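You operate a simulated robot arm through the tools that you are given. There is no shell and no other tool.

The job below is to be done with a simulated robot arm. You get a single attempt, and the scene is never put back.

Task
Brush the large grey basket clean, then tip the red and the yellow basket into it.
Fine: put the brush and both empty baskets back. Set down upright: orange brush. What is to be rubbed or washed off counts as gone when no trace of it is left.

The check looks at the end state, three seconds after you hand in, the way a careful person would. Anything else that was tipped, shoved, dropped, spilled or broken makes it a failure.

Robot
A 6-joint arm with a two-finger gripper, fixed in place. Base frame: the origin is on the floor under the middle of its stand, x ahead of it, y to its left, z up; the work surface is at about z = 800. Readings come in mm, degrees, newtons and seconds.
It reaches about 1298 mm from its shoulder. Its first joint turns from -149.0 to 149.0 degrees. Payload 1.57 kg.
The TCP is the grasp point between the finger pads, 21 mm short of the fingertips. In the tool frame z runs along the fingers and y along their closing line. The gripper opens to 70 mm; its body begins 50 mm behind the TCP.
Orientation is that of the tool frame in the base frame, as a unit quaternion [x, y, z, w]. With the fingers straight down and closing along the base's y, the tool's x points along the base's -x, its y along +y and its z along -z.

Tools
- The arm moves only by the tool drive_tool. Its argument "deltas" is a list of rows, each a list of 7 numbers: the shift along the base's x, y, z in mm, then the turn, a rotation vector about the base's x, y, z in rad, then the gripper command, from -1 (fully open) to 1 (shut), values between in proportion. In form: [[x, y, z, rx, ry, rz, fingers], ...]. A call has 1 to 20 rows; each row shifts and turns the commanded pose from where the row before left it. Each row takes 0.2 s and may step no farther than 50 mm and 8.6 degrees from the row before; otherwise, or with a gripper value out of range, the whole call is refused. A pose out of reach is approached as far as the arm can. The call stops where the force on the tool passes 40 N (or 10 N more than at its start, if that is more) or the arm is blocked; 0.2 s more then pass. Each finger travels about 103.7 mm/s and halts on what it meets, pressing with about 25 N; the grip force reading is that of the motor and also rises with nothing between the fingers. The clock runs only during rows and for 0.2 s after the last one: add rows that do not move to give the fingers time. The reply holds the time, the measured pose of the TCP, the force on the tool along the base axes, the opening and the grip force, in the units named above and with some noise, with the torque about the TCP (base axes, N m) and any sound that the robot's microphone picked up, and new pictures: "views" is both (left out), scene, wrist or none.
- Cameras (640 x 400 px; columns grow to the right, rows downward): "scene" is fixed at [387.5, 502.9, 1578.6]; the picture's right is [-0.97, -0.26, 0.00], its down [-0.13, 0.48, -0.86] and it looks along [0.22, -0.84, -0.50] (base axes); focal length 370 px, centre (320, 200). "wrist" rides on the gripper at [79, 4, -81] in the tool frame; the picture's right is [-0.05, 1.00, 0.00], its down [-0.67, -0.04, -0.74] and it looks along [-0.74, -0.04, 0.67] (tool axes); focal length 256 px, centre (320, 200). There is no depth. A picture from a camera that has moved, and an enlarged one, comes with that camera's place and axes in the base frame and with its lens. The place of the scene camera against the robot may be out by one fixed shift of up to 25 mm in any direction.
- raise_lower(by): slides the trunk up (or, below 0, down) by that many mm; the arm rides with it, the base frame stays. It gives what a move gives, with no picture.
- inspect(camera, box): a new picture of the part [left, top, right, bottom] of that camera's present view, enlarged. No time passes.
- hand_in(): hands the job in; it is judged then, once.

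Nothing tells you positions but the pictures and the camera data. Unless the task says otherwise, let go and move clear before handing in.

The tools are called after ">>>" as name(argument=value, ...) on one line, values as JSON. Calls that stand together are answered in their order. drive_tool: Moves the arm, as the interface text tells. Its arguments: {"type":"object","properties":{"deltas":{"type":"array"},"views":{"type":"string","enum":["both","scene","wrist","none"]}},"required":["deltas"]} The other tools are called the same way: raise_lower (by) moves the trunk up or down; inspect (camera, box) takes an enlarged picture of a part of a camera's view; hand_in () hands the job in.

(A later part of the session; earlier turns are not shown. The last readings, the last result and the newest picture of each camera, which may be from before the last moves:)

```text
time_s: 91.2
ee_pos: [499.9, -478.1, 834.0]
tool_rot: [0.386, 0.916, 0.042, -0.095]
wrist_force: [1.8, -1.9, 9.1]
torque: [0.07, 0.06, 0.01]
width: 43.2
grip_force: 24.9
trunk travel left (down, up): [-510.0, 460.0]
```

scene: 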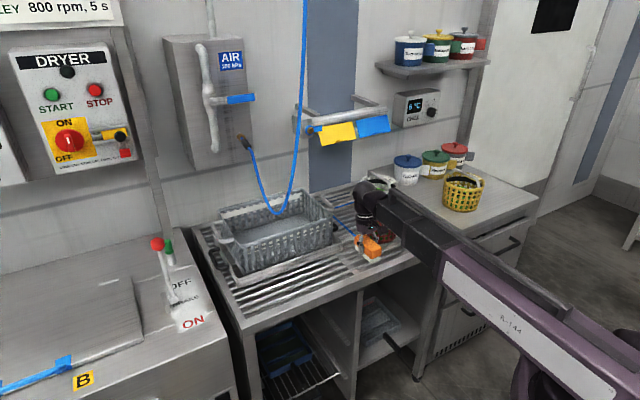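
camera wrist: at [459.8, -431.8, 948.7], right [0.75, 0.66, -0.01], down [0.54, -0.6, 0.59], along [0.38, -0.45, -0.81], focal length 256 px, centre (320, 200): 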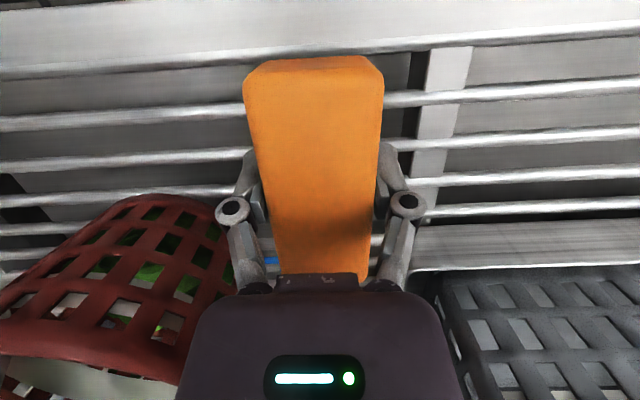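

The brush is resting on the slats. I'll release and rise straight up.

>>> drive_tool(deltas=[[0, 0, 0, 0, 0, 0, 0], [0, 0, 0, 0, 0, 0, -1], [0, 0, 0, 0, 0, 0, -1], [0, 0, 0, 0, 0, 0, -1]], views="none")

>>> raise_lower(by=100)

>>> raise_lower(by=200)

>>> drive_tool(deltas=[[0, 0, 0, 0, 0, 0, -1]], views="both")

>>> inspect(camera="wrist", box=[330, 60, 640, 280])

>>> inspect(camera="wrist", box=[150, 40, 360, 260])

```text
time_s: 92.2
ee_pos: [499.2, -477.8, 833.3]
tool_rot: [0.388, 0.916, 0.041, -0.096]
wrist_force: [-1.0, 0.6, -0.1]
torque: [-0.04, -0.01, -0.01]
width: 70.0
grip_force: 0.1
trunk travel left (down, up): [-510.0, 460.0]
```

```text
time_s: 93.5
ee_pos: [500.5, -478.9, 933.0]
tool_rot: [0.386, 0.917, 0.042, -0.097]
wrist_force: [0.2, -0.6, -0.3]
torque: [0.0, -0.01, 0.01]
width: 70.0
grip_force: 0.1
trunk travel left (down, up): [-610.0, 360.0]
```

```text
time_s: 95.7
ee_pos: [500.3, -477.0, 1133.6]
tool_rot: [0.386, 0.917, 0.041, -0.097]
wrist_force: [0.2, -0.4, -0.5]
torque: [0.0, 0.02, 0.05]
width: 69.9
grip_force: 0.0
trunk travel left (down, up): [-810.0, 160.0]
```

```text
time_s: 96.1
ee_pos: [499.4, -477.5, 1134.0]
tool_rot: [0.387, 0.916, 0.041, -0.095]
wrist_force: [0.3, 1.0, 0.4]
torque: [0.0, 0.01, -0.02]
width: 69.6
grip_force: 0.0
trunk travel left (down, up): [-810.0, 160.0]
camera wrist: at [459.8, -431.7, 1230.7], right [0.75, 0.66, -0.01], down [0.54, -0.6, 0.59], along [0.38, -0.45, -0.81], focal length 256 px, centre (320, 200)
```

scene: 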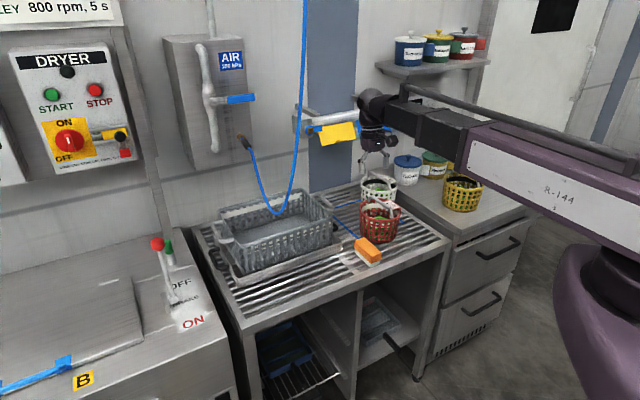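
wrist: 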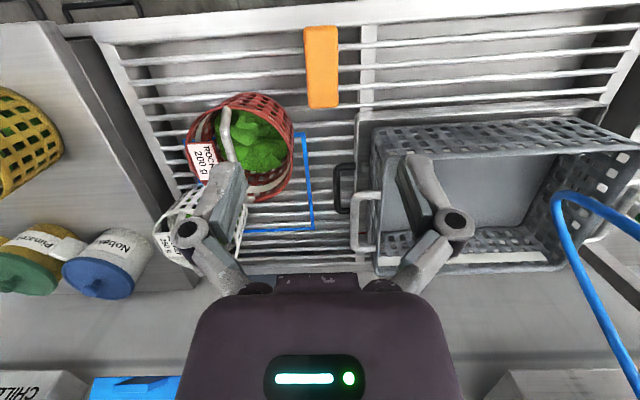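

```text
1.82 times, centred on (485, 170) of wrist
camera zoom: at [459.8, -431.7, 1230.7], right [0.75, 0.66, -0.01], down [0.54, -0.6, 0.59], along [0.38, -0.45, -0.81], focal length 465 px, centre (20, 254)
```

zoom: 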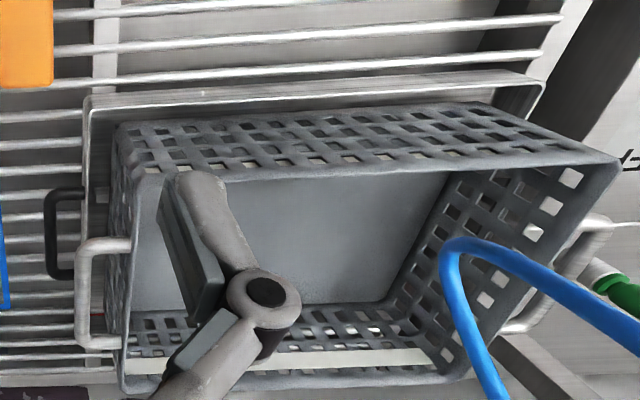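

```text
1.82 times, centred on (255, 150) of wrist
camera zoom: at [459.8, -431.7, 1230.7], right [0.75, 0.66, -0.01], down [0.54, -0.6, 0.59], along [0.38, -0.45, -0.81], focal length 465 px, centre (438, 291)
```

zoom: 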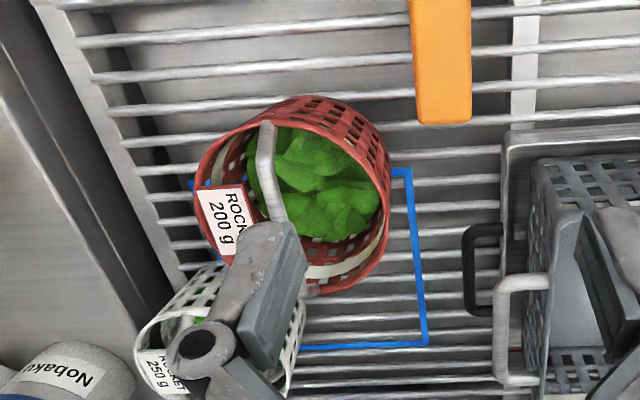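

The brush is back upright on its spot and the basket floor is clean. For tipping, I'll pinch the red basket's rim on its +x side, which is away from the handle ends, the leaves and the white basket. I'm moving there with the tool vertical to look closer.

>>> drive_tool(deltas=[[5, -15, -2, -0.0735, -0.0745, 0, -1], [5, -15, -2, -0.0735, -0.0745, 0, -1], [7, -21, 0, 0, 0, -0.131, -1], [7, -21, 0, 0, 0, -0.131, -1], [7, -21, 0, 0, 0, -0.131, -1], [7, -21, 0, 0, 0, -0.131, -1], [7, -21, 0, 0, 0, -0.131, -1], [7, -21, 0, 0, 0, -0.131, -1], [0, 0, 0, 0, 0, 0, -1]], views="both")

>>> inspect(camera="wrist", box=[180, 0, 500, 200])

```text
time_s: 98.1
ee_pos: [552.8, -633.0, 1130.0]
tool_rot: [0.711, 0.703, 0.002, 0.002]
wrist_force: [0.4, -0.6, 0.1]
torque: [0.06, -0.05, 0.02]
width: 70.2
grip_force: 0.1
trunk travel left (down, up): [-810.0, 160.0]
camera wrist: at [557.2, -554.4, 1212.1], right [1.0, -0.07, 0.01], down [-0.05, -0.67, 0.74], along [-0.05, -0.74, -0.67], focal length 256 px, centre (320, 200)
```

scene: 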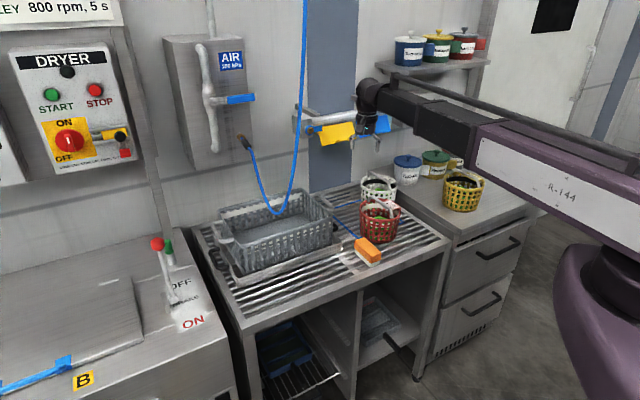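
wrist: 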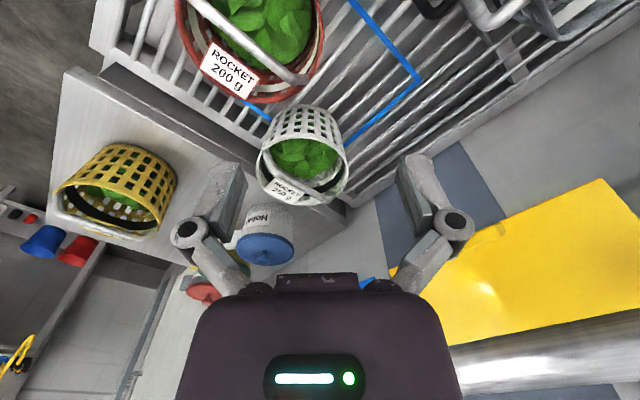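

```text
2.00 times, centred on (340, 100) of wrist
camera zoom: at [557.2, -554.4, 1212.1], right [1.0, -0.07, 0.01], down [-0.05, -0.67, 0.74], along [-0.05, -0.74, -0.67], focal length 512 px, centre (280, 400)
```

zoom: 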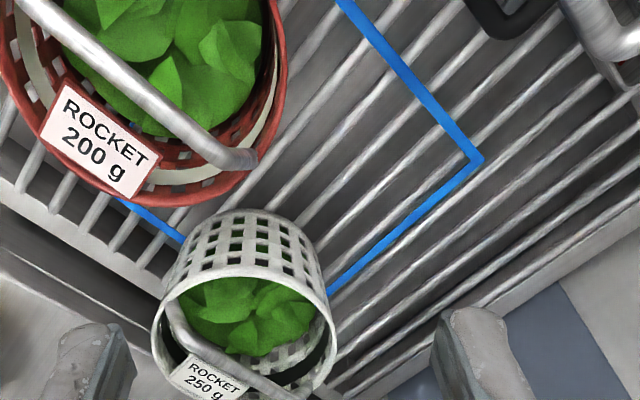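

The red basket's centre is near (481,-631) with its rim at about z=908. I plan to pinch its +x rim with the camera on the far side and later tip it toward the wall over the right half of the grey basket, away from the hose. First I'll turn the wrist 180°.

>>> drive_tool(deltas=[[0, 0, 0, 0, 0, 0.14, -1], [0, 0, 0, 0, 0, 0.14, -1], [0, 0, 0, 0, 0, 0.14, -1], [0, 0, 0, 0, 0, 0.14, -1], [0, 0, 0, 0, 0, 0.14, -1], [0, 0, 0, 0, 0, 0.14, -1], [0, 0, 0, 0, 0, 0.14, -1], [0, 0, 0, 0, 0, 0.14, -1], [0, 0, 0, 0, 0, 0.14, -1], [0, 0, 0, 0, 0, 0.14, -1], [0, 0, 0, 0, 0, 0.14, -1], [0, 0, 0, 0, 0, 0.14, -1], [0, 0, 0, 0, 0, 0.14, -1], [0, 0, 0, 0, 0, 0.14, -1], [0, 0, 0, 0, 0, 0.14, -1], [0, 0, 0, 0, 0, 0.14, -1], [0, 0, 0, 0, 0, 0.14, -1], [0, 0, 0, 0, 0, 0.14, -1], [0, 0, 0, 0, 0, 0.14, -1], [0, 0, 0, 0, 0, 0.14, -1]], views="none")

>>> drive_tool(deltas=[[0, 0, 0, 0, 0, 0.14, -1], [0, 0, 0, 0, 0, 0.14, -1], [0, 0, 0, 0, 0, 0.06, -1], [0, 0, 0, 0, 0, 0, -1]], views="both")

```text
time_s: 102.3
ee_pos: [552.1, -632.7, 1128.5]
tool_rot: [-0.573, 0.82, 0.002, -0.002]
wrist_force: [0.3, -0.2, -0.4]
torque: [0.0, 0.01, 0.02]
width: 70.4
grip_force: 0.1
trunk travel left (down, up): [-810.0, 160.0]
```

```text
time_s: 103.3
ee_pos: [552.4, -632.6, 1129.4]
tool_rot: [-0.702, 0.712, 0.001, -0.002]
wrist_force: [-0.3, 0.3, -0.2]
torque: [0.04, 0.0, 0.0]
width: 69.7
grip_force: 0.1
trunk travel left (down, up): [-810.0, 160.0]
camera wrist: at [547.4, -712.9, 1211.9], right [-1.0, 0.07, 0.01], down [0.05, 0.67, 0.74], along [0.05, 0.74, -0.67], focal length 256 px, centre (320, 200)
```

scene: 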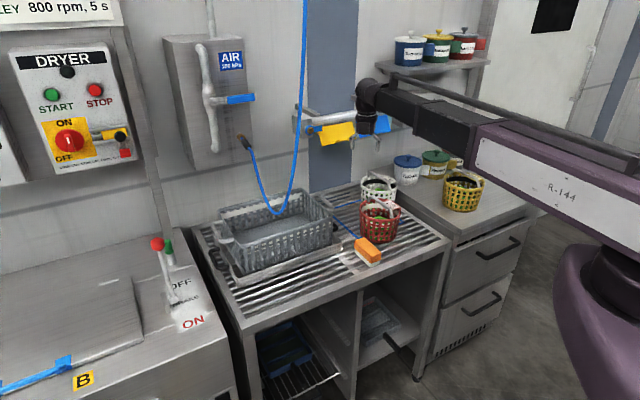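
wrist: 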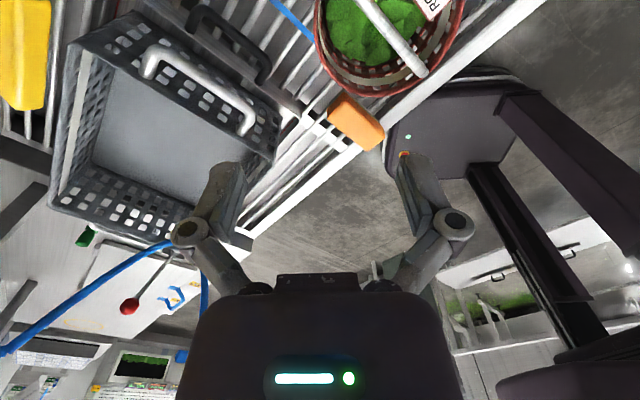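

From this side the whole grey basket floor is visible and spotless. I'll lower toward the red basket's rim with the fingers part-closed.

>>> raise_lower(by=-150)

>>> drive_tool(deltas=[[0, 0, 0, 0, 0, 0, -0.1], [0, 0, 0, 0, 0, 0, -0.1]], views="both")

>>> inspect(camera="wrist", box=[220, 0, 540, 240])

```text
time_s: 105.0
ee_pos: [552.8, -633.9, 979.7]
tool_rot: [-0.702, 0.712, 0.001, -0.003]
wrist_force: [-0.1, 1.0, -0.2]
torque: [-0.02, -0.02, 0.0]
width: 70.0
grip_force: 0.1
trunk travel left (down, up): [-660.0, 310.0]
```

```text
time_s: 105.6
ee_pos: [552.8, -634.0, 979.3]
tool_rot: [-0.702, 0.712, 0.001, -0.002]
wrist_force: [-0.1, -0.6, 0.1]
torque: [0.01, 0.01, -0.05]
width: 38.5
grip_force: 0.1
trunk travel left (down, up): [-660.0, 310.0]
camera wrist: at [547.3, -712.9, 1061.9], right [-1.0, 0.07, 0.01], down [0.05, 0.67, 0.74], along [0.05, 0.74, -0.67], focal length 256 px, centre (320, 200)
```

scene: 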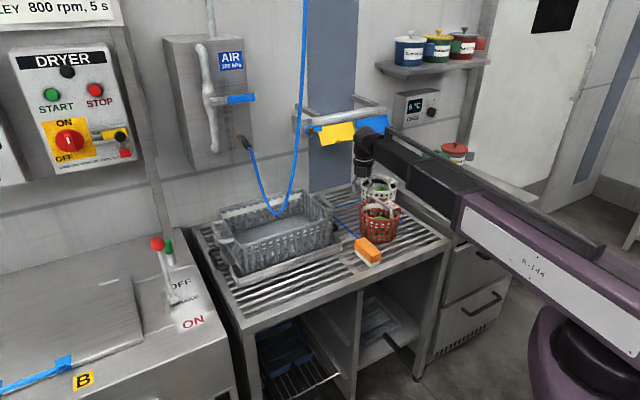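
wrist: 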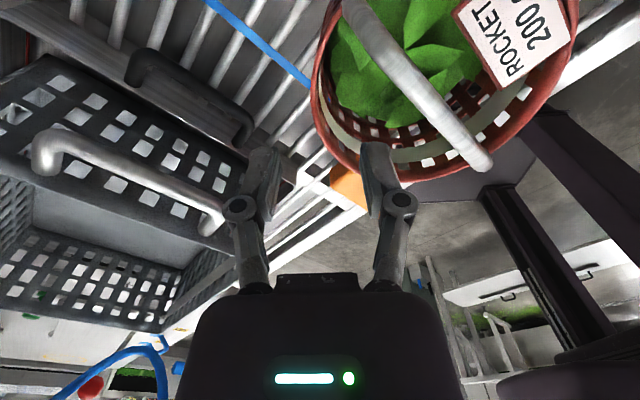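

```text
1.67 times, centred on (380, 120) of wrist
camera zoom: at [547.3, -712.9, 1061.9], right [-1.0, 0.07, 0.01], down [0.05, 0.67, 0.74], along [0.05, 0.74, -0.67], focal length 427 px, centre (220, 333)
```

zoom: 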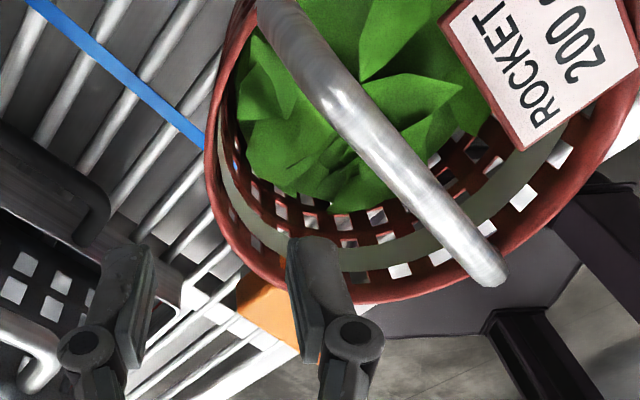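

The fingers are lined up over the +x rim. I'll make a small correction, then lower so the wall sits between the fingers.

>>> drive_tool(deltas=[[1.5, -3.5, 0, 0, 0, -0.087, -0.1], [0, 0, 0, 0, 0, 0, -0.1]], views="none")

>>> raise_lower(by=-45)

>>> drive_tool(deltas=[[0, 0, 0, 0, 0, 0, -0.1]], views="both")

>>> inspect(camera="wrist", box=[200, 0, 520, 240])

>>> inspect(camera="scene", box=[320, 150, 440, 270])

```text
time_s: 106.2
ee_pos: [552.2, -636.8, 979.4]
tool_rot: [-0.669, 0.743, 0.001, -0.002]
wrist_force: [0.5, 0.0, -0.2]
torque: [-0.01, 0.01, 0.01]
width: 38.4
grip_force: 0.0
trunk travel left (down, up): [-660.0, 310.0]
```

```text
time_s: 107.1
ee_pos: [552.8, -636.9, 933.7]
tool_rot: [-0.67, 0.742, 0.001, -0.002]
wrist_force: [-0.5, 0.6, -0.3]
torque: [-0.03, -0.02, 0.0]
width: 38.7
grip_force: 0.1
trunk travel left (down, up): [-615.0, 355.0]
```

```text
time_s: 107.5
ee_pos: [553.5, -637.6, 934.5]
tool_rot: [-0.671, 0.741, 0.001, -0.002]
wrist_force: [-0.3, -0.7, -0.2]
torque: [-0.03, -0.02, -0.02]
width: 38.3
grip_force: 0.2
trunk travel left (down, up): [-615.0, 355.0]
camera wrist: at [541.2, -715.8, 1016.9], right [-0.99, 0.15, 0.01], down [0.11, 0.66, 0.74], along [0.11, 0.74, -0.67], focal length 256 px, centre (320, 200)
```

scene: 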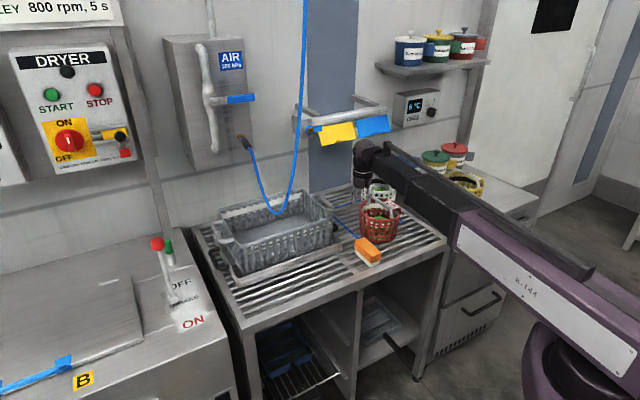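
wrist: 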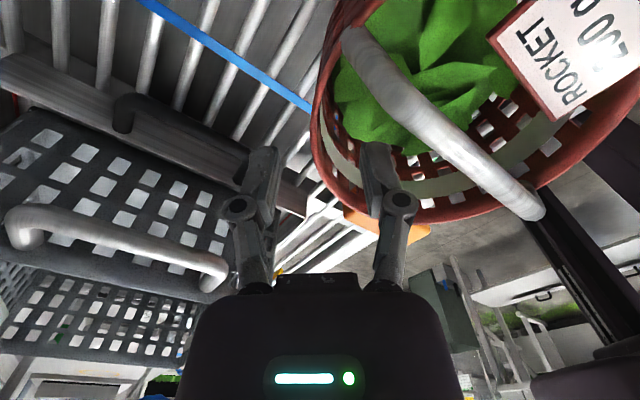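

```text
1.67 times, centred on (360, 120) of wrist
camera zoom: at [541.2, -715.8, 1016.9], right [-0.99, 0.15, 0.01], down [0.11, 0.66, 0.74], along [0.11, 0.74, -0.67], focal length 427 px, centre (253, 333)
```

zoom: 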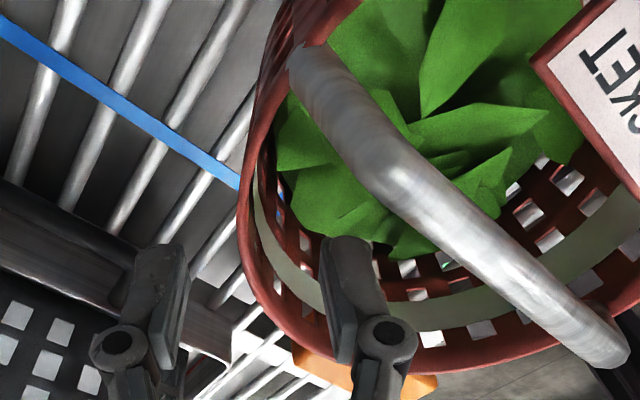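

```text
3.33 times, centred on (380, 210) of scene
camera zoom: at [387.5, 502.9, 1578.6], right [-0.97, -0.26, 0.0], down [-0.13, 0.48, -0.86], along [0.22, -0.84, -0.5], focal length 1233 px, centre (120, 167)
```

zoom: 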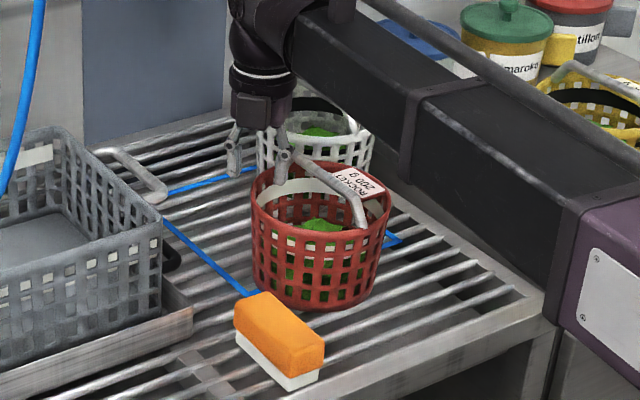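

The wall sits midway between the fingers. I'll lower to z≈902 and close.

>>> raise_lower(by=-20)

>>> raise_lower(by=-13)

>>> drive_tool(deltas=[[0, 0, 0, 0, 0, 0, 0.2], [0, 0, 0, 0, 0, 0, 0.5], [0, 0, 0, 0, 0, 0, 1], [0, 0, 0, 0, 0, 0, 1], [0, 0, 0, 0, 0, 0, 1]], views="both")

```text
time_s: 108.2
ee_pos: [553.6, -636.7, 914.5]
tool_rot: [-0.671, 0.742, 0.002, -0.003]
wrist_force: [0.0, -0.7, 0.0]
torque: [-0.01, 0.0, -0.03]
width: 38.5
grip_force: 0.0
trunk travel left (down, up): [-595.0, 375.0]
```

```text
time_s: 108.8
ee_pos: [553.3, -636.7, 901.5]
tool_rot: [-0.671, 0.742, 0.002, -0.002]
wrist_force: [0.0, -0.6, -0.7]
torque: [-0.01, 0.01, -0.01]
width: 38.5
grip_force: 0.1
trunk travel left (down, up): [-582.0, 388.0]
```

```text
time_s: 110.0
ee_pos: [553.7, -635.5, 901.5]
tool_rot: [-0.67, 0.742, 0.003, -0.002]
wrist_force: [-2.0, 1.3, 1.6]
torque: [-0.12, 0.65, -0.2]
width: 6.1
grip_force: 24.5
trunk travel left (down, up): [-582.0, 388.0]
camera wrist: at [540.9, -715.6, 984.2], right [-0.99, 0.15, 0.01], down [0.11, 0.66, 0.74], along [0.11, 0.74, -0.67], focal length 256 px, centre (320, 200)
```

scene: 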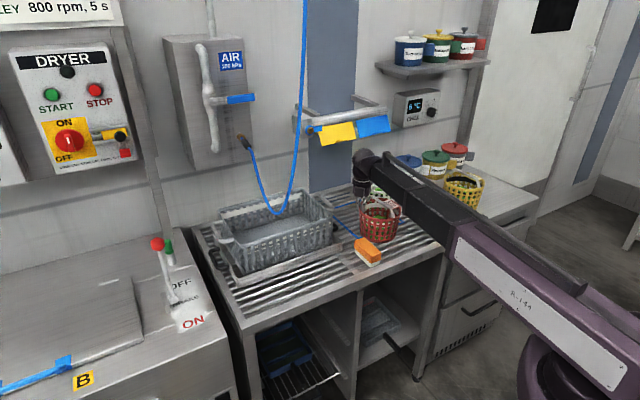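
wrist: 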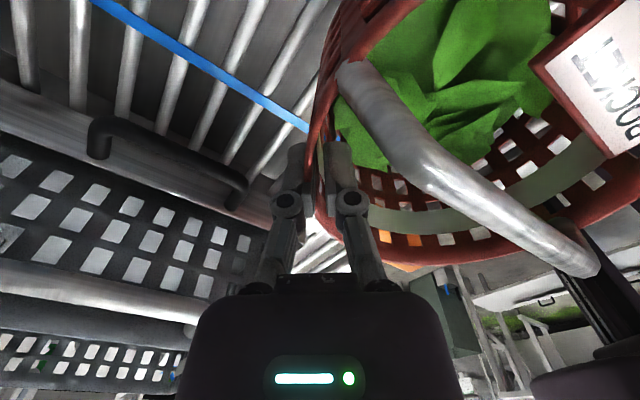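

>>> inspect(camera="scene", box=[320, 160, 440, 270])

>>> raise_lower(by=3)

>>> raise_lower(by=5)

>>> raise_lower(by=12)

>>> drive_tool(deltas=[[0, 0, 0, 0, 0, 0, 1]], views="both")

>>> inspect(camera="scene", box=[320, 160, 440, 270])

```text
3.64 times, centred on (380, 215) of scene
camera zoom: at [387.5, 502.9, 1578.6], right [-0.97, -0.26, 0.0], down [-0.13, 0.48, -0.86], along [0.22, -0.84, -0.5], focal length 1345 px, centre (102, 146)
```

zoom: 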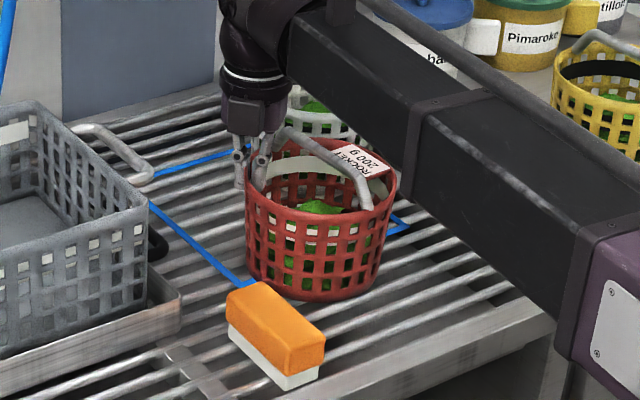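

```text
time_s: 110.5
ee_pos: [553.7, -637.0, 905.5]
tool_rot: [-0.67, 0.742, 0.001, -0.001]
wrist_force: [-0.7, 0.4, 2.0]
torque: [0.1, 0.66, -0.13]
width: 6.1
grip_force: 25.0
trunk travel left (down, up): [-585.0, 385.0]
```

```text
time_s: 111.0
ee_pos: [554.0, -637.1, 909.4]
tool_rot: [-0.671, 0.741, 0.001, -0.003]
wrist_force: [0.6, 0.4, -1.3]
torque: [0.03, -0.02, -0.03]
width: 6.0
grip_force: 24.3
trunk travel left (down, up): [-590.0, 380.0]
```

```text
time_s: 111.6
ee_pos: [554.7, -636.8, 921.4]
tool_rot: [-0.67, 0.742, 0.004, -0.003]
wrist_force: [0.9, -0.3, -3.7]
torque: [0.04, -0.23, -0.01]
width: 6.0
grip_force: 24.8
trunk travel left (down, up): [-602.0, 368.0]
```

```text
time_s: 112.0
ee_pos: [554.0, -637.1, 920.6]
tool_rot: [-0.67, 0.742, 0.002, -0.003]
wrist_force: [0.6, -0.3, -3.7]
torque: [-0.02, -0.29, 0.04]
width: 6.0
grip_force: 25.0
trunk travel left (down, up): [-602.0, 368.0]
camera wrist: at [541.4, -716.0, 1003.6], right [-0.99, 0.15, 0.01], down [0.11, 0.66, 0.74], along [0.11, 0.74, -0.67], focal length 256 px, centre (320, 200)
```

scene: 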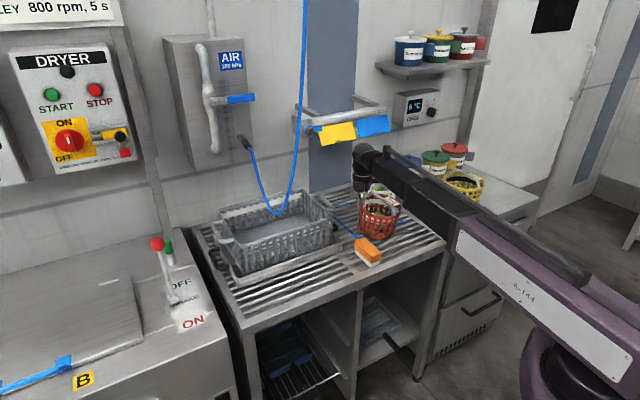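
wrist: 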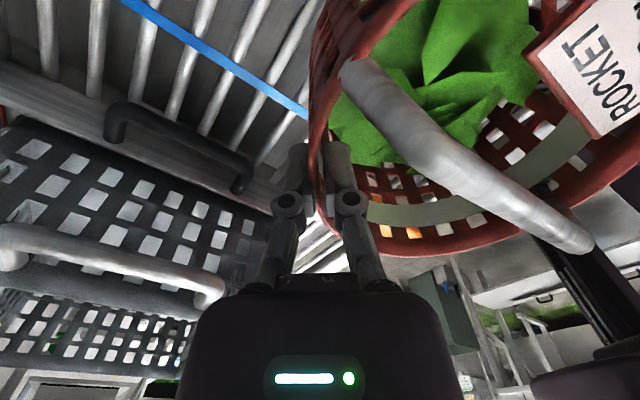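

```text
3.64 times, centred on (380, 215) of scene
camera zoom: at [387.5, 502.9, 1578.6], right [-0.97, -0.26, 0.0], down [-0.13, 0.48, -0.86], along [0.22, -0.84, -0.5], focal length 1345 px, centre (102, 146)
```

zoom: 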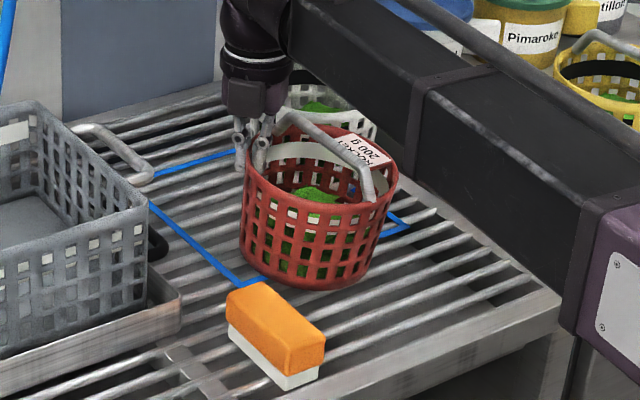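

The red basket is held by its rim, about 3.7 N. I'll lift it gently and well clear.

>>> raise_lower(by=25)

>>> raise_lower(by=40)

>>> raise_lower(by=45)

>>> raise_lower(by=48)

>>> drive_tool(deltas=[[0, 0, 0, 0, 0, 0, 1]], views="both")

>>> inspect(camera="scene", box=[310, 110, 440, 230])

```text
time_s: 112.8
ee_pos: [554.3, -638.4, 945.2]
tool_rot: [-0.671, 0.742, 0.002, -0.002]
wrist_force: [-0.4, 0.7, -4.0]
torque: [0.0, -0.24, 0.02]
width: 5.9
grip_force: 24.8
trunk travel left (down, up): [-627.0, 343.0]
```

```text
time_s: 113.6
ee_pos: [554.4, -638.2, 985.9]
tool_rot: [-0.671, 0.742, 0.003, -0.003]
wrist_force: [-0.3, -0.7, -3.7]
torque: [0.0, -0.29, -0.02]
width: 5.9
grip_force: 24.7
trunk travel left (down, up): [-667.0, 303.0]
```

```text
time_s: 114.5
ee_pos: [552.8, -638.9, 1030.9]
tool_rot: [-0.67, 0.742, 0.002, -0.003]
wrist_force: [-0.1, 0.1, -4.6]
torque: [0.0, -0.25, -0.01]
width: 6.0
grip_force: 24.7
trunk travel left (down, up): [-712.0, 258.0]
```

```text
time_s: 115.4
ee_pos: [555.2, -637.3, 1079.0]
tool_rot: [-0.671, 0.741, 0.003, -0.003]
wrist_force: [0.7, 1.0, -4.5]
torque: [0.03, -0.27, 0.02]
width: 6.0
grip_force: 24.6
trunk travel left (down, up): [-760.0, 210.0]
```

```text
time_s: 115.8
ee_pos: [555.3, -637.3, 1079.7]
tool_rot: [-0.67, 0.742, 0.003, -0.002]
wrist_force: [-0.1, -1.4, -3.9]
torque: [0.02, -0.26, -0.01]
width: 6.0
grip_force: 24.9
trunk travel left (down, up): [-760.0, 210.0]
camera wrist: at [541.4, -716.1, 1161.6], right [-0.99, 0.15, 0.01], down [0.11, 0.66, 0.74], along [0.11, 0.74, -0.67], focal length 256 px, centre (320, 200)
```

scene: 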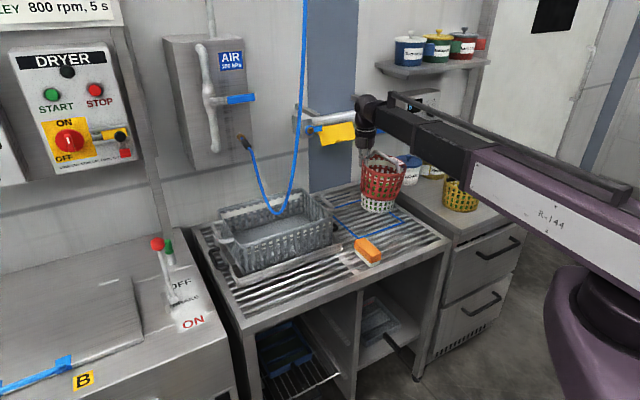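
wrist: 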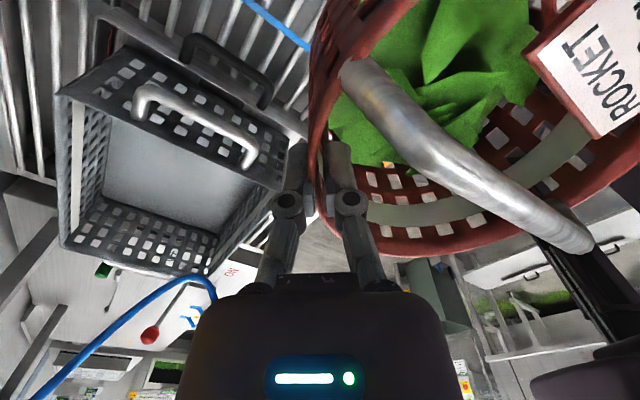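

```text
3.33 times, centred on (375, 170) of scene
camera zoom: at [387.5, 502.9, 1578.6], right [-0.97, -0.26, 0.0], down [-0.13, 0.48, -0.86], along [0.22, -0.84, -0.5], focal length 1233 px, centre (137, 300)
```

zoom: 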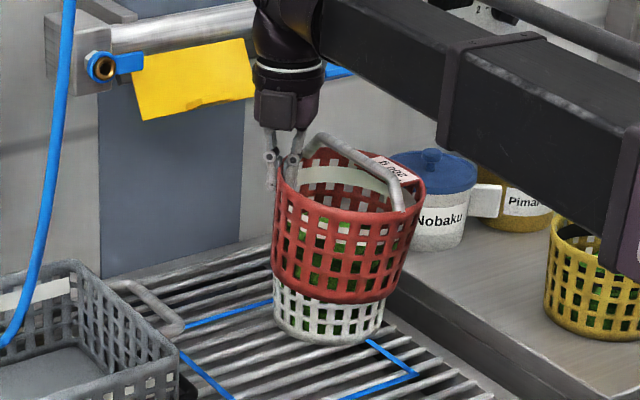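

The basket hangs securely. I'll turn it so it will tip toward the wall, then carry it over the right half of the grey basket.

>>> drive_tool(deltas=[[0, 0, 0, 0, 0, -0.08, 1], [0, 0, 0, 0, 0, -0.1, 1], [0, 0, 0, 0, 0, -0.1, 1], [0, 0, 0, 0, 0, -0.1, 1], [0, 0, 0, 0, 0, -0.1, 1], [0, 0, 0, 0, 0, -0.1, 1], [0, 0, 0, 0, 0, -0.1, 1], [0, 0, 0, 0, 0, 0, 1]], views="none")

>>> drive_tool(deltas=[[10, 5, 0, 0, 0, 0, 1], [18, 10, 0, 0, 0, 0, 1], [20, 11, 0, 0, 0, 0, 1], [20, 11, 0, 0, 0, 0, 1], [20, 11, 0, 0, 0, 0, 1], [10, 6, 0, 0, 0, 0, 1], [0, 0, 0, 0, 0, 0, 1]], views="both")

```text
time_s: 117.6
ee_pos: [553.2, -637.8, 1078.8]
tool_rot: [-0.383, 0.924, 0.003, -0.003]
wrist_force: [0.1, -0.5, -3.4]
torque: [-0.17, -0.22, 0.01]
width: 6.0
grip_force: 25.2
trunk travel left (down, up): [-760.0, 210.0]
```

```text
time_s: 119.2
ee_pos: [651.8, -584.4, 1078.0]
tool_rot: [-0.385, 0.923, 0.002, -0.002]
wrist_force: [0.5, 0.0, -4.1]
torque: [-0.14, -0.22, 0.02]
width: 5.9
grip_force: 25.5
trunk travel left (down, up): [-760.0, 210.0]
camera wrist: at [593.2, -638.7, 1161.6], right [-0.67, 0.74, 0.01], down [0.5, 0.44, 0.74], along [0.55, 0.5, -0.67], focal length 256 px, centre (320, 200)
```

scene: 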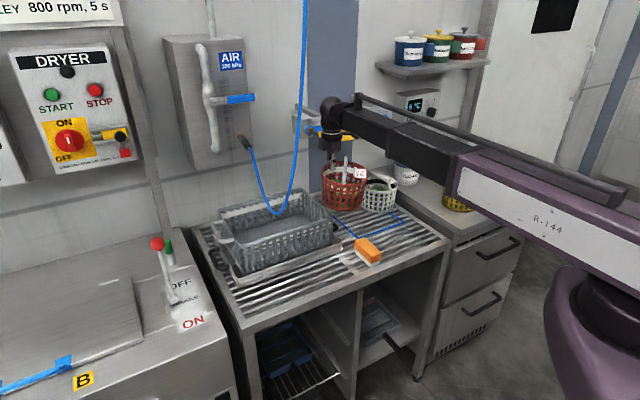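
wrist: 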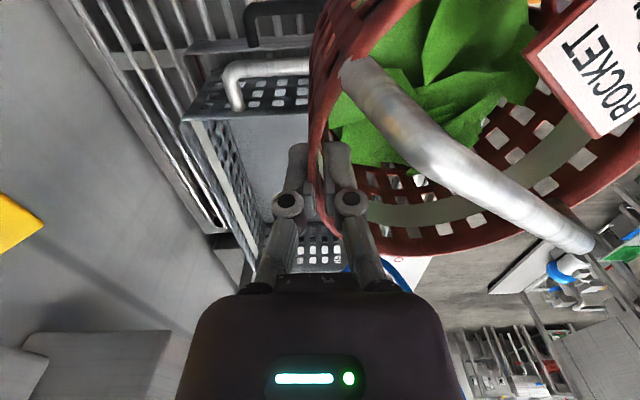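

>>> drive_tool(deltas=[[12, 7, 0, 0, 0, 0, 1], [18, 10, 0, 0, 0, 0, 1], [18, 10, 0, 0, 0, 0, 1], [18, 10, 0, 0, 0, 0, 1], [14, 8, 0, 0, 0, 0, 1], [0, 0, 0, 0, 0, 0, 1]], views="both")

>>> inspect(camera="scene", box=[210, 80, 400, 270])

```text
time_s: 120.6
ee_pos: [732.2, -539.5, 1079.5]
tool_rot: [-0.384, 0.923, 0.003, -0.002]
wrist_force: [-0.3, 0.3, -4.6]
torque: [-0.18, -0.22, 0.03]
width: 5.9
grip_force: 24.9
trunk travel left (down, up): [-760.0, 210.0]
camera wrist: at [673.6, -593.2, 1161.7], right [-0.67, 0.74, 0.01], down [0.5, 0.45, 0.74], along [0.55, 0.5, -0.67], focal length 256 px, centre (320, 200)
```

scene: 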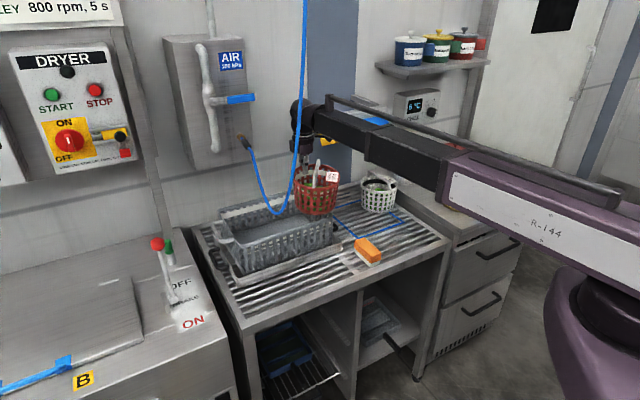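
wrist: 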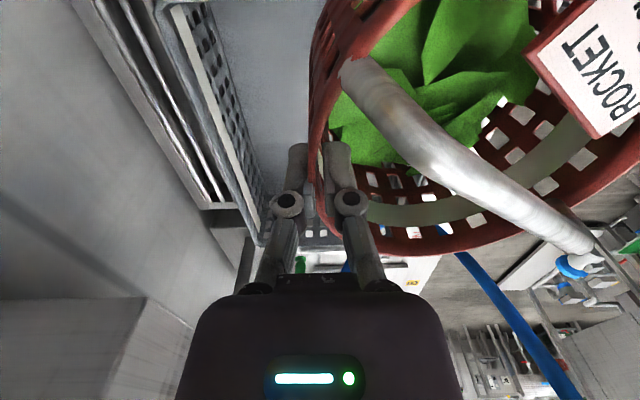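

```text
2.11 times, centred on (305, 175) of scene
camera zoom: at [387.5, 502.9, 1578.6], right [-0.97, -0.26, 0.0], down [-0.13, 0.48, -0.86], along [0.22, -0.84, -0.5], focal length 779 px, centre (352, 253)
```

zoom: 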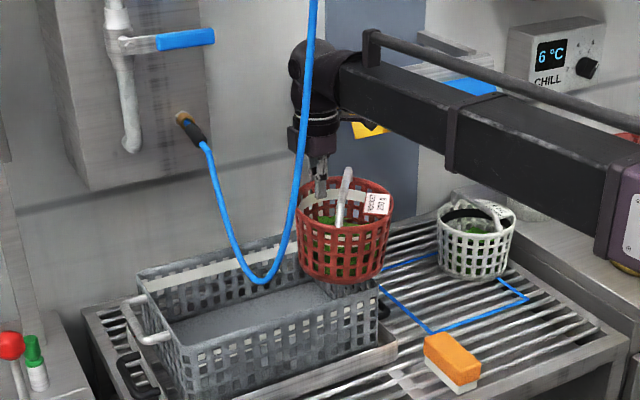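

The red basket is over the right end of the grey one, with about 40 mm to the hose. I'll start tilting toward the wall while moving a little deeper.

>>> drive_tool(deltas=[[6.6, -4.9, 1.6, -0.0921, -0.0931, 0, 1], [6.6, -4.9, 4.8, -0.0921, -0.0931, 0, 1], [6.6, -4.9, 7.9, -0.0921, -0.0931, 0, 1], [6.6, -4.9, 10.8, -0.0921, -0.0931, 0, 1], [0, 0, 0, 0, 0, 0, 1]], views="both")

>>> inspect(camera="scene", box=[210, 80, 400, 270])

```text
time_s: 121.8
ee_pos: [760.2, -557.7, 1103.6]
tool_rot: [-0.372, 0.892, -0.238, 0.098]
wrist_force: [-0.2, 0.6, -3.7]
torque: [-0.05, -0.11, 0.03]
width: 6.1
grip_force: 25.1
trunk travel left (down, up): [-760.0, 210.0]
camera wrist: at [672.4, -583.7, 1173.2], right [-0.58, 0.65, -0.5], down [0.23, 0.71, 0.66], along [0.78, 0.27, -0.56], focal length 256 px, centre (320, 200)
```

scene: 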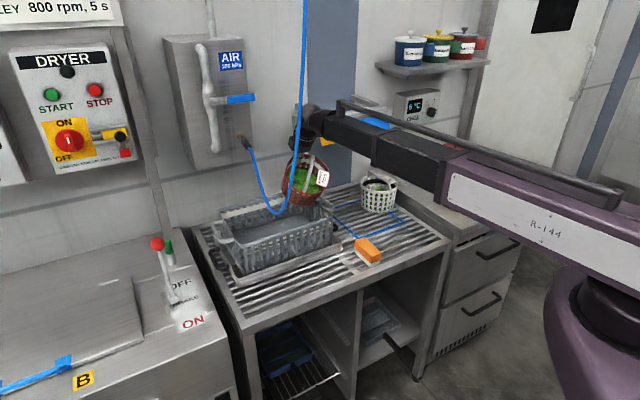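
wrist: 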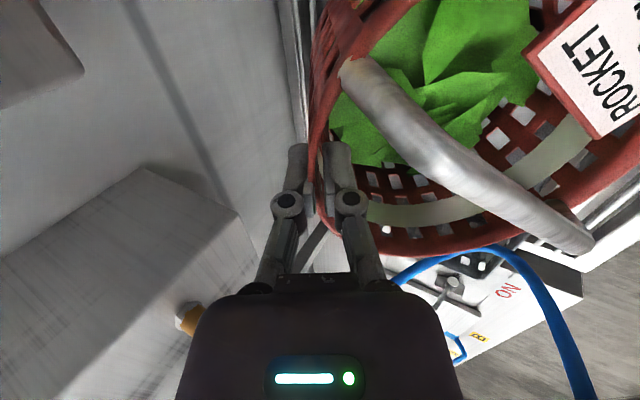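

```text
2.11 times, centred on (305, 175) of scene
camera zoom: at [387.5, 502.9, 1578.6], right [-0.97, -0.26, 0.0], down [-0.13, 0.48, -0.86], along [0.22, -0.84, -0.5], focal length 779 px, centre (352, 253)
```

zoom: 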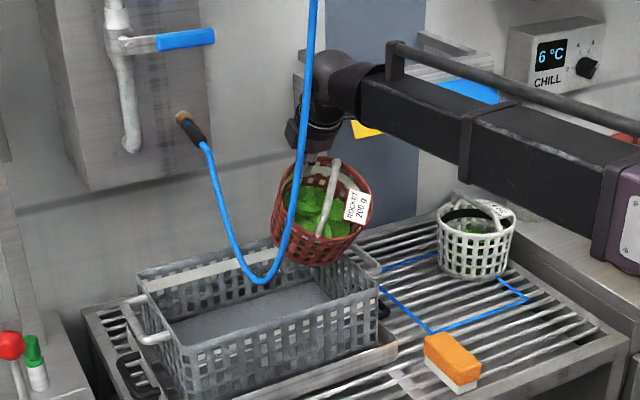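

>>> drive_tool(deltas=[[5.7, -5.6, 13.6, -0.0921, -0.0931, 0, 1], [5.7, -5.6, 16.1, -0.0921, -0.0931, 0, 1], [0, 0, 18.4, -0.0921, -0.0931, 0, 1], [0, 0, 0, 0, 0, 0, 1]], views="both")

>>> inspect(camera="scene", box=[210, 80, 400, 270])

```text
time_s: 122.8
ee_pos: [771.6, -569.6, 1151.1]
tool_rot: [-0.345, 0.829, -0.407, 0.17]
wrist_force: [-0.4, -0.4, -3.7]
torque: [0.03, -0.01, -0.02]
width: 6.0
grip_force: 25.2
trunk travel left (down, up): [-760.0, 210.0]
camera wrist: at [667.7, -579.7, 1198.7], right [-0.4, 0.47, -0.79], down [0.07, 0.87, 0.48], along [0.92, 0.14, -0.38], focal length 256 px, centre (320, 200)
```

scene: 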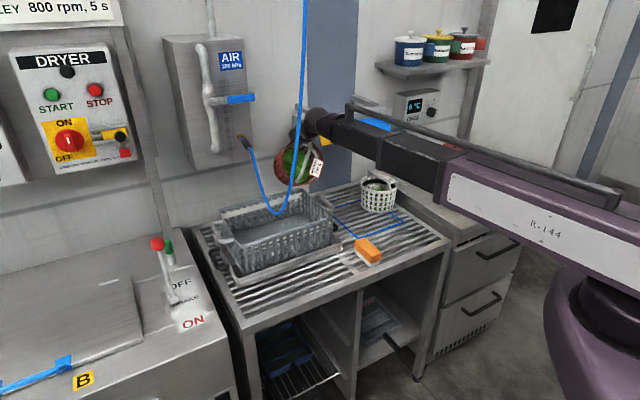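
wrist: 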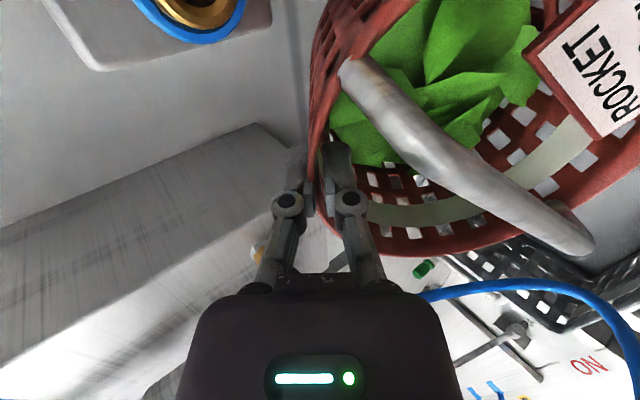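

```text
2.11 times, centred on (305, 175) of scene
camera zoom: at [387.5, 502.9, 1578.6], right [-0.97, -0.26, 0.0], down [-0.13, 0.48, -0.86], along [0.22, -0.84, -0.5], focal length 779 px, centre (352, 253)
```

zoom: 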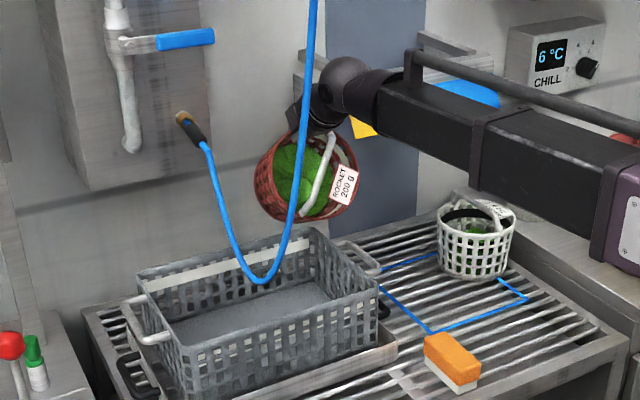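

The basket is holding well at about 52° with nothing spilled. I'll lower the trunk a little between tilts to keep the drop short.

>>> raise_lower(by=-30)

>>> drive_tool(deltas=[[0, 0, 20.3, -0.0921, -0.0931, 0, 1], [0, 0, 22, -0.0921, -0.0931, 0, 1], [0, 0, 0, 0, 0, 0, 1]], views="none")

>>> raise_lower(by=-45)

>>> drive_tool(deltas=[[0, 0, 23.1, -0.0921, -0.0931, 0, 1], [0, 0, 0, 0, 0, 0, 1]], views="both")

>>> inspect(camera="scene", box=[210, 80, 400, 270])

```text
time_s: 123.5
ee_pos: [771.3, -570.5, 1121.4]
tool_rot: [-0.345, 0.829, -0.407, 0.169]
wrist_force: [1.2, 0.2, -3.2]
torque: [-0.01, -0.01, 0.01]
width: 6.0
grip_force: 25.1
trunk travel left (down, up): [-730.0, 240.0]
```

```text
time_s: 124.3
ee_pos: [772.2, -569.6, 1162.5]
tool_rot: [-0.32, 0.768, -0.512, 0.213]
wrist_force: [0.2, 0.6, -3.9]
torque: [0.12, 0.04, 0.02]
width: 6.2
grip_force: 25.0
trunk travel left (down, up): [-730.0, 240.0]
```

```text
time_s: 125.2
ee_pos: [772.9, -570.3, 1117.7]
tool_rot: [-0.32, 0.768, -0.511, 0.213]
wrist_force: [0.9, 0.2, -4.2]
torque: [0.1, 0.02, 0.0]
width: 5.9
grip_force: 24.7
trunk travel left (down, up): [-685.0, 285.0]
```

```text
time_s: 125.8
ee_pos: [772.5, -569.7, 1141.6]
tool_rot: [-0.304, 0.733, -0.561, 0.233]
wrist_force: [-0.6, -0.2, -4.6]
torque: [0.11, 0.08, 0.03]
width: 5.7
grip_force: 25.1
trunk travel left (down, up): [-685.0, 285.0]
camera wrist: at [659.1, -570.4, 1159.9], right [-0.15, 0.22, -0.96], down [-0.03, 0.97, 0.23], along [0.99, 0.07, -0.14], focal length 256 px, centre (320, 200)
```

scene: 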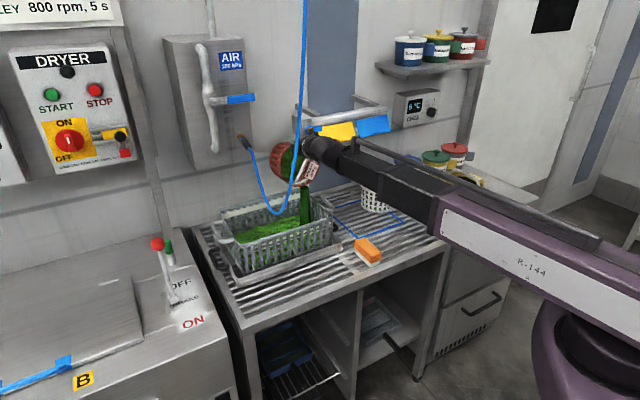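
wrist: 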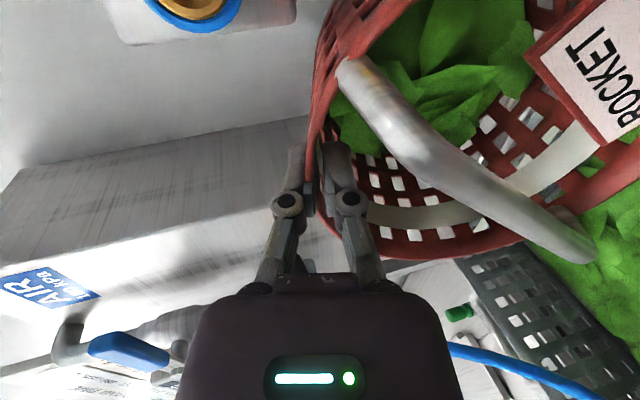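

```text
2.11 times, centred on (305, 175) of scene
camera zoom: at [387.5, 502.9, 1578.6], right [-0.97, -0.26, 0.0], down [-0.13, 0.48, -0.86], along [0.22, -0.84, -0.5], focal length 779 px, centre (352, 253)
```

zoom: 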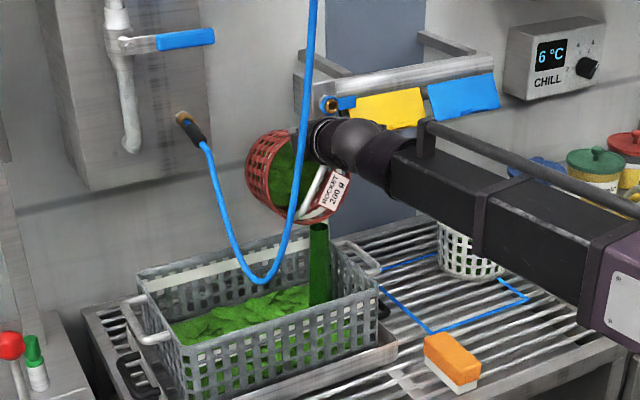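

The rocket is pouring as a stream straight into the grey basket. I'll hold position and let it run, then tilt further.

>>> drive_tool(deltas=[[0, 0, 0, 0, 0, 0, 1], [0, 0, 0, 0, 0, 0, 1], [0, 0, 0, 0, 0, 0, 1], [0, 0, 0, 0, 0, 0, 1], [0, 0, 0, 0, 0, 0, 1]], views="both")

>>> inspect(camera="scene", box=[210, 110, 370, 280])

```text
time_s: 127.0
ee_pos: [771.6, -569.3, 1142.0]
tool_rot: [-0.306, 0.734, -0.56, 0.233]
wrist_force: [0.7, -0.2, -3.4]
torque: [0.11, 0.09, -0.03]
width: 5.9
grip_force: 24.9
trunk travel left (down, up): [-685.0, 285.0]
camera wrist: at [658.9, -570.3, 1159.8], right [-0.15, 0.22, -0.96], down [-0.03, 0.97, 0.23], along [0.99, 0.07, -0.14], focal length 256 px, centre (320, 200)
```

scene: 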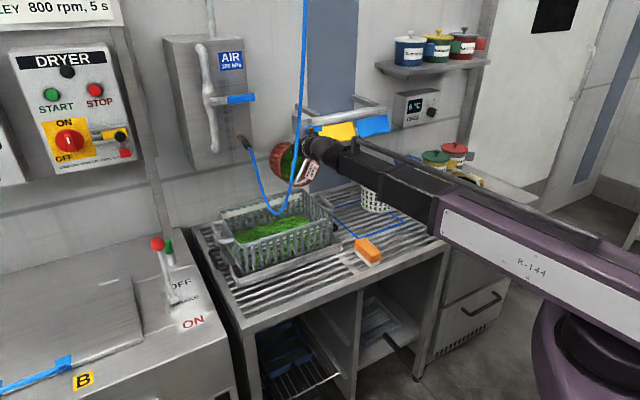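
wrist: 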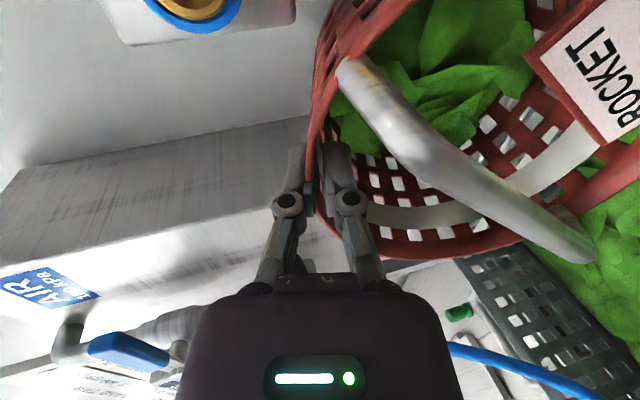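

```text
2.35 times, centred on (290, 195) of scene
camera zoom: at [387.5, 502.9, 1578.6], right [-0.97, -0.26, 0.0], down [-0.13, 0.48, -0.86], along [0.22, -0.84, -0.5], focal length 870 px, centre (391, 212)
```

zoom: 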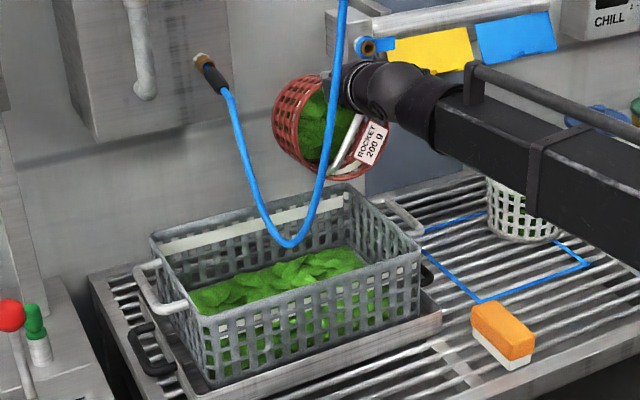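

Part of it has poured, and the amount depends on the tilt angle. I'll keep tilting, holding the pouring lip over the same spot and lowering as I go.

>>> raise_lower(by=-30)

>>> drive_tool(deltas=[[-12.8, 12.7, 24, -0.0921, -0.0931, 0, 1], [0, 0, 0, 0, 0, 0, 1], [0, 0, 0, 0, 0, 0, 1]], views="scene")

>>> inspect(camera="scene", box=[210, 110, 370, 280])

```text
time_s: 127.7
ee_pos: [771.9, -569.9, 1112.0]
tool_rot: [-0.304, 0.734, -0.561, 0.233]
wrist_force: [0.3, 0.2, -2.8]
torque: [0.09, 0.07, 0.01]
width: 5.9
grip_force: 25.2
trunk travel left (down, up): [-655.0, 315.0]
```

```text
time_s: 128.5
ee_pos: [757.7, -556.4, 1136.2]
tool_rot: [-0.289, 0.694, -0.608, 0.254]
wrist_force: [-0.6, -0.4, -3.2]
torque: [0.12, 0.07, 0.02]
width: 6.3
grip_force: 25.0
trunk travel left (down, up): [-655.0, 315.0]
```

scene: 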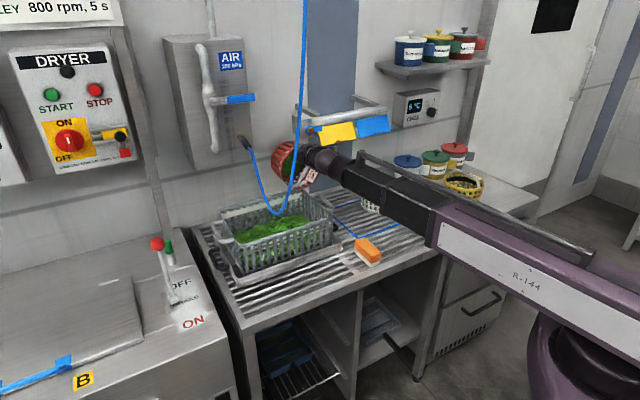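

```text
2.35 times, centred on (290, 195) of scene
camera zoom: at [387.5, 502.9, 1578.6], right [-0.97, -0.26, 0.0], down [-0.13, 0.48, -0.86], along [0.22, -0.84, -0.5], focal length 870 px, centre (391, 212)
```

zoom: 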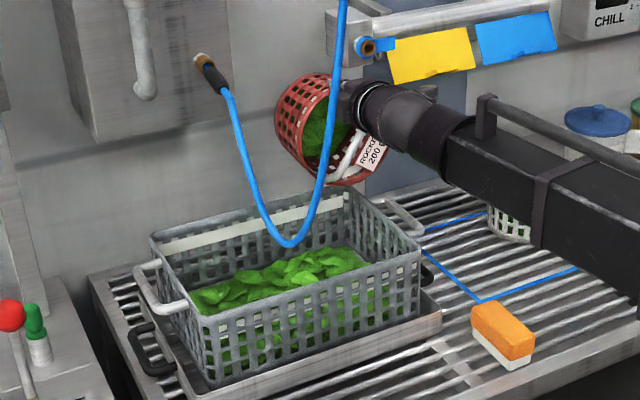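

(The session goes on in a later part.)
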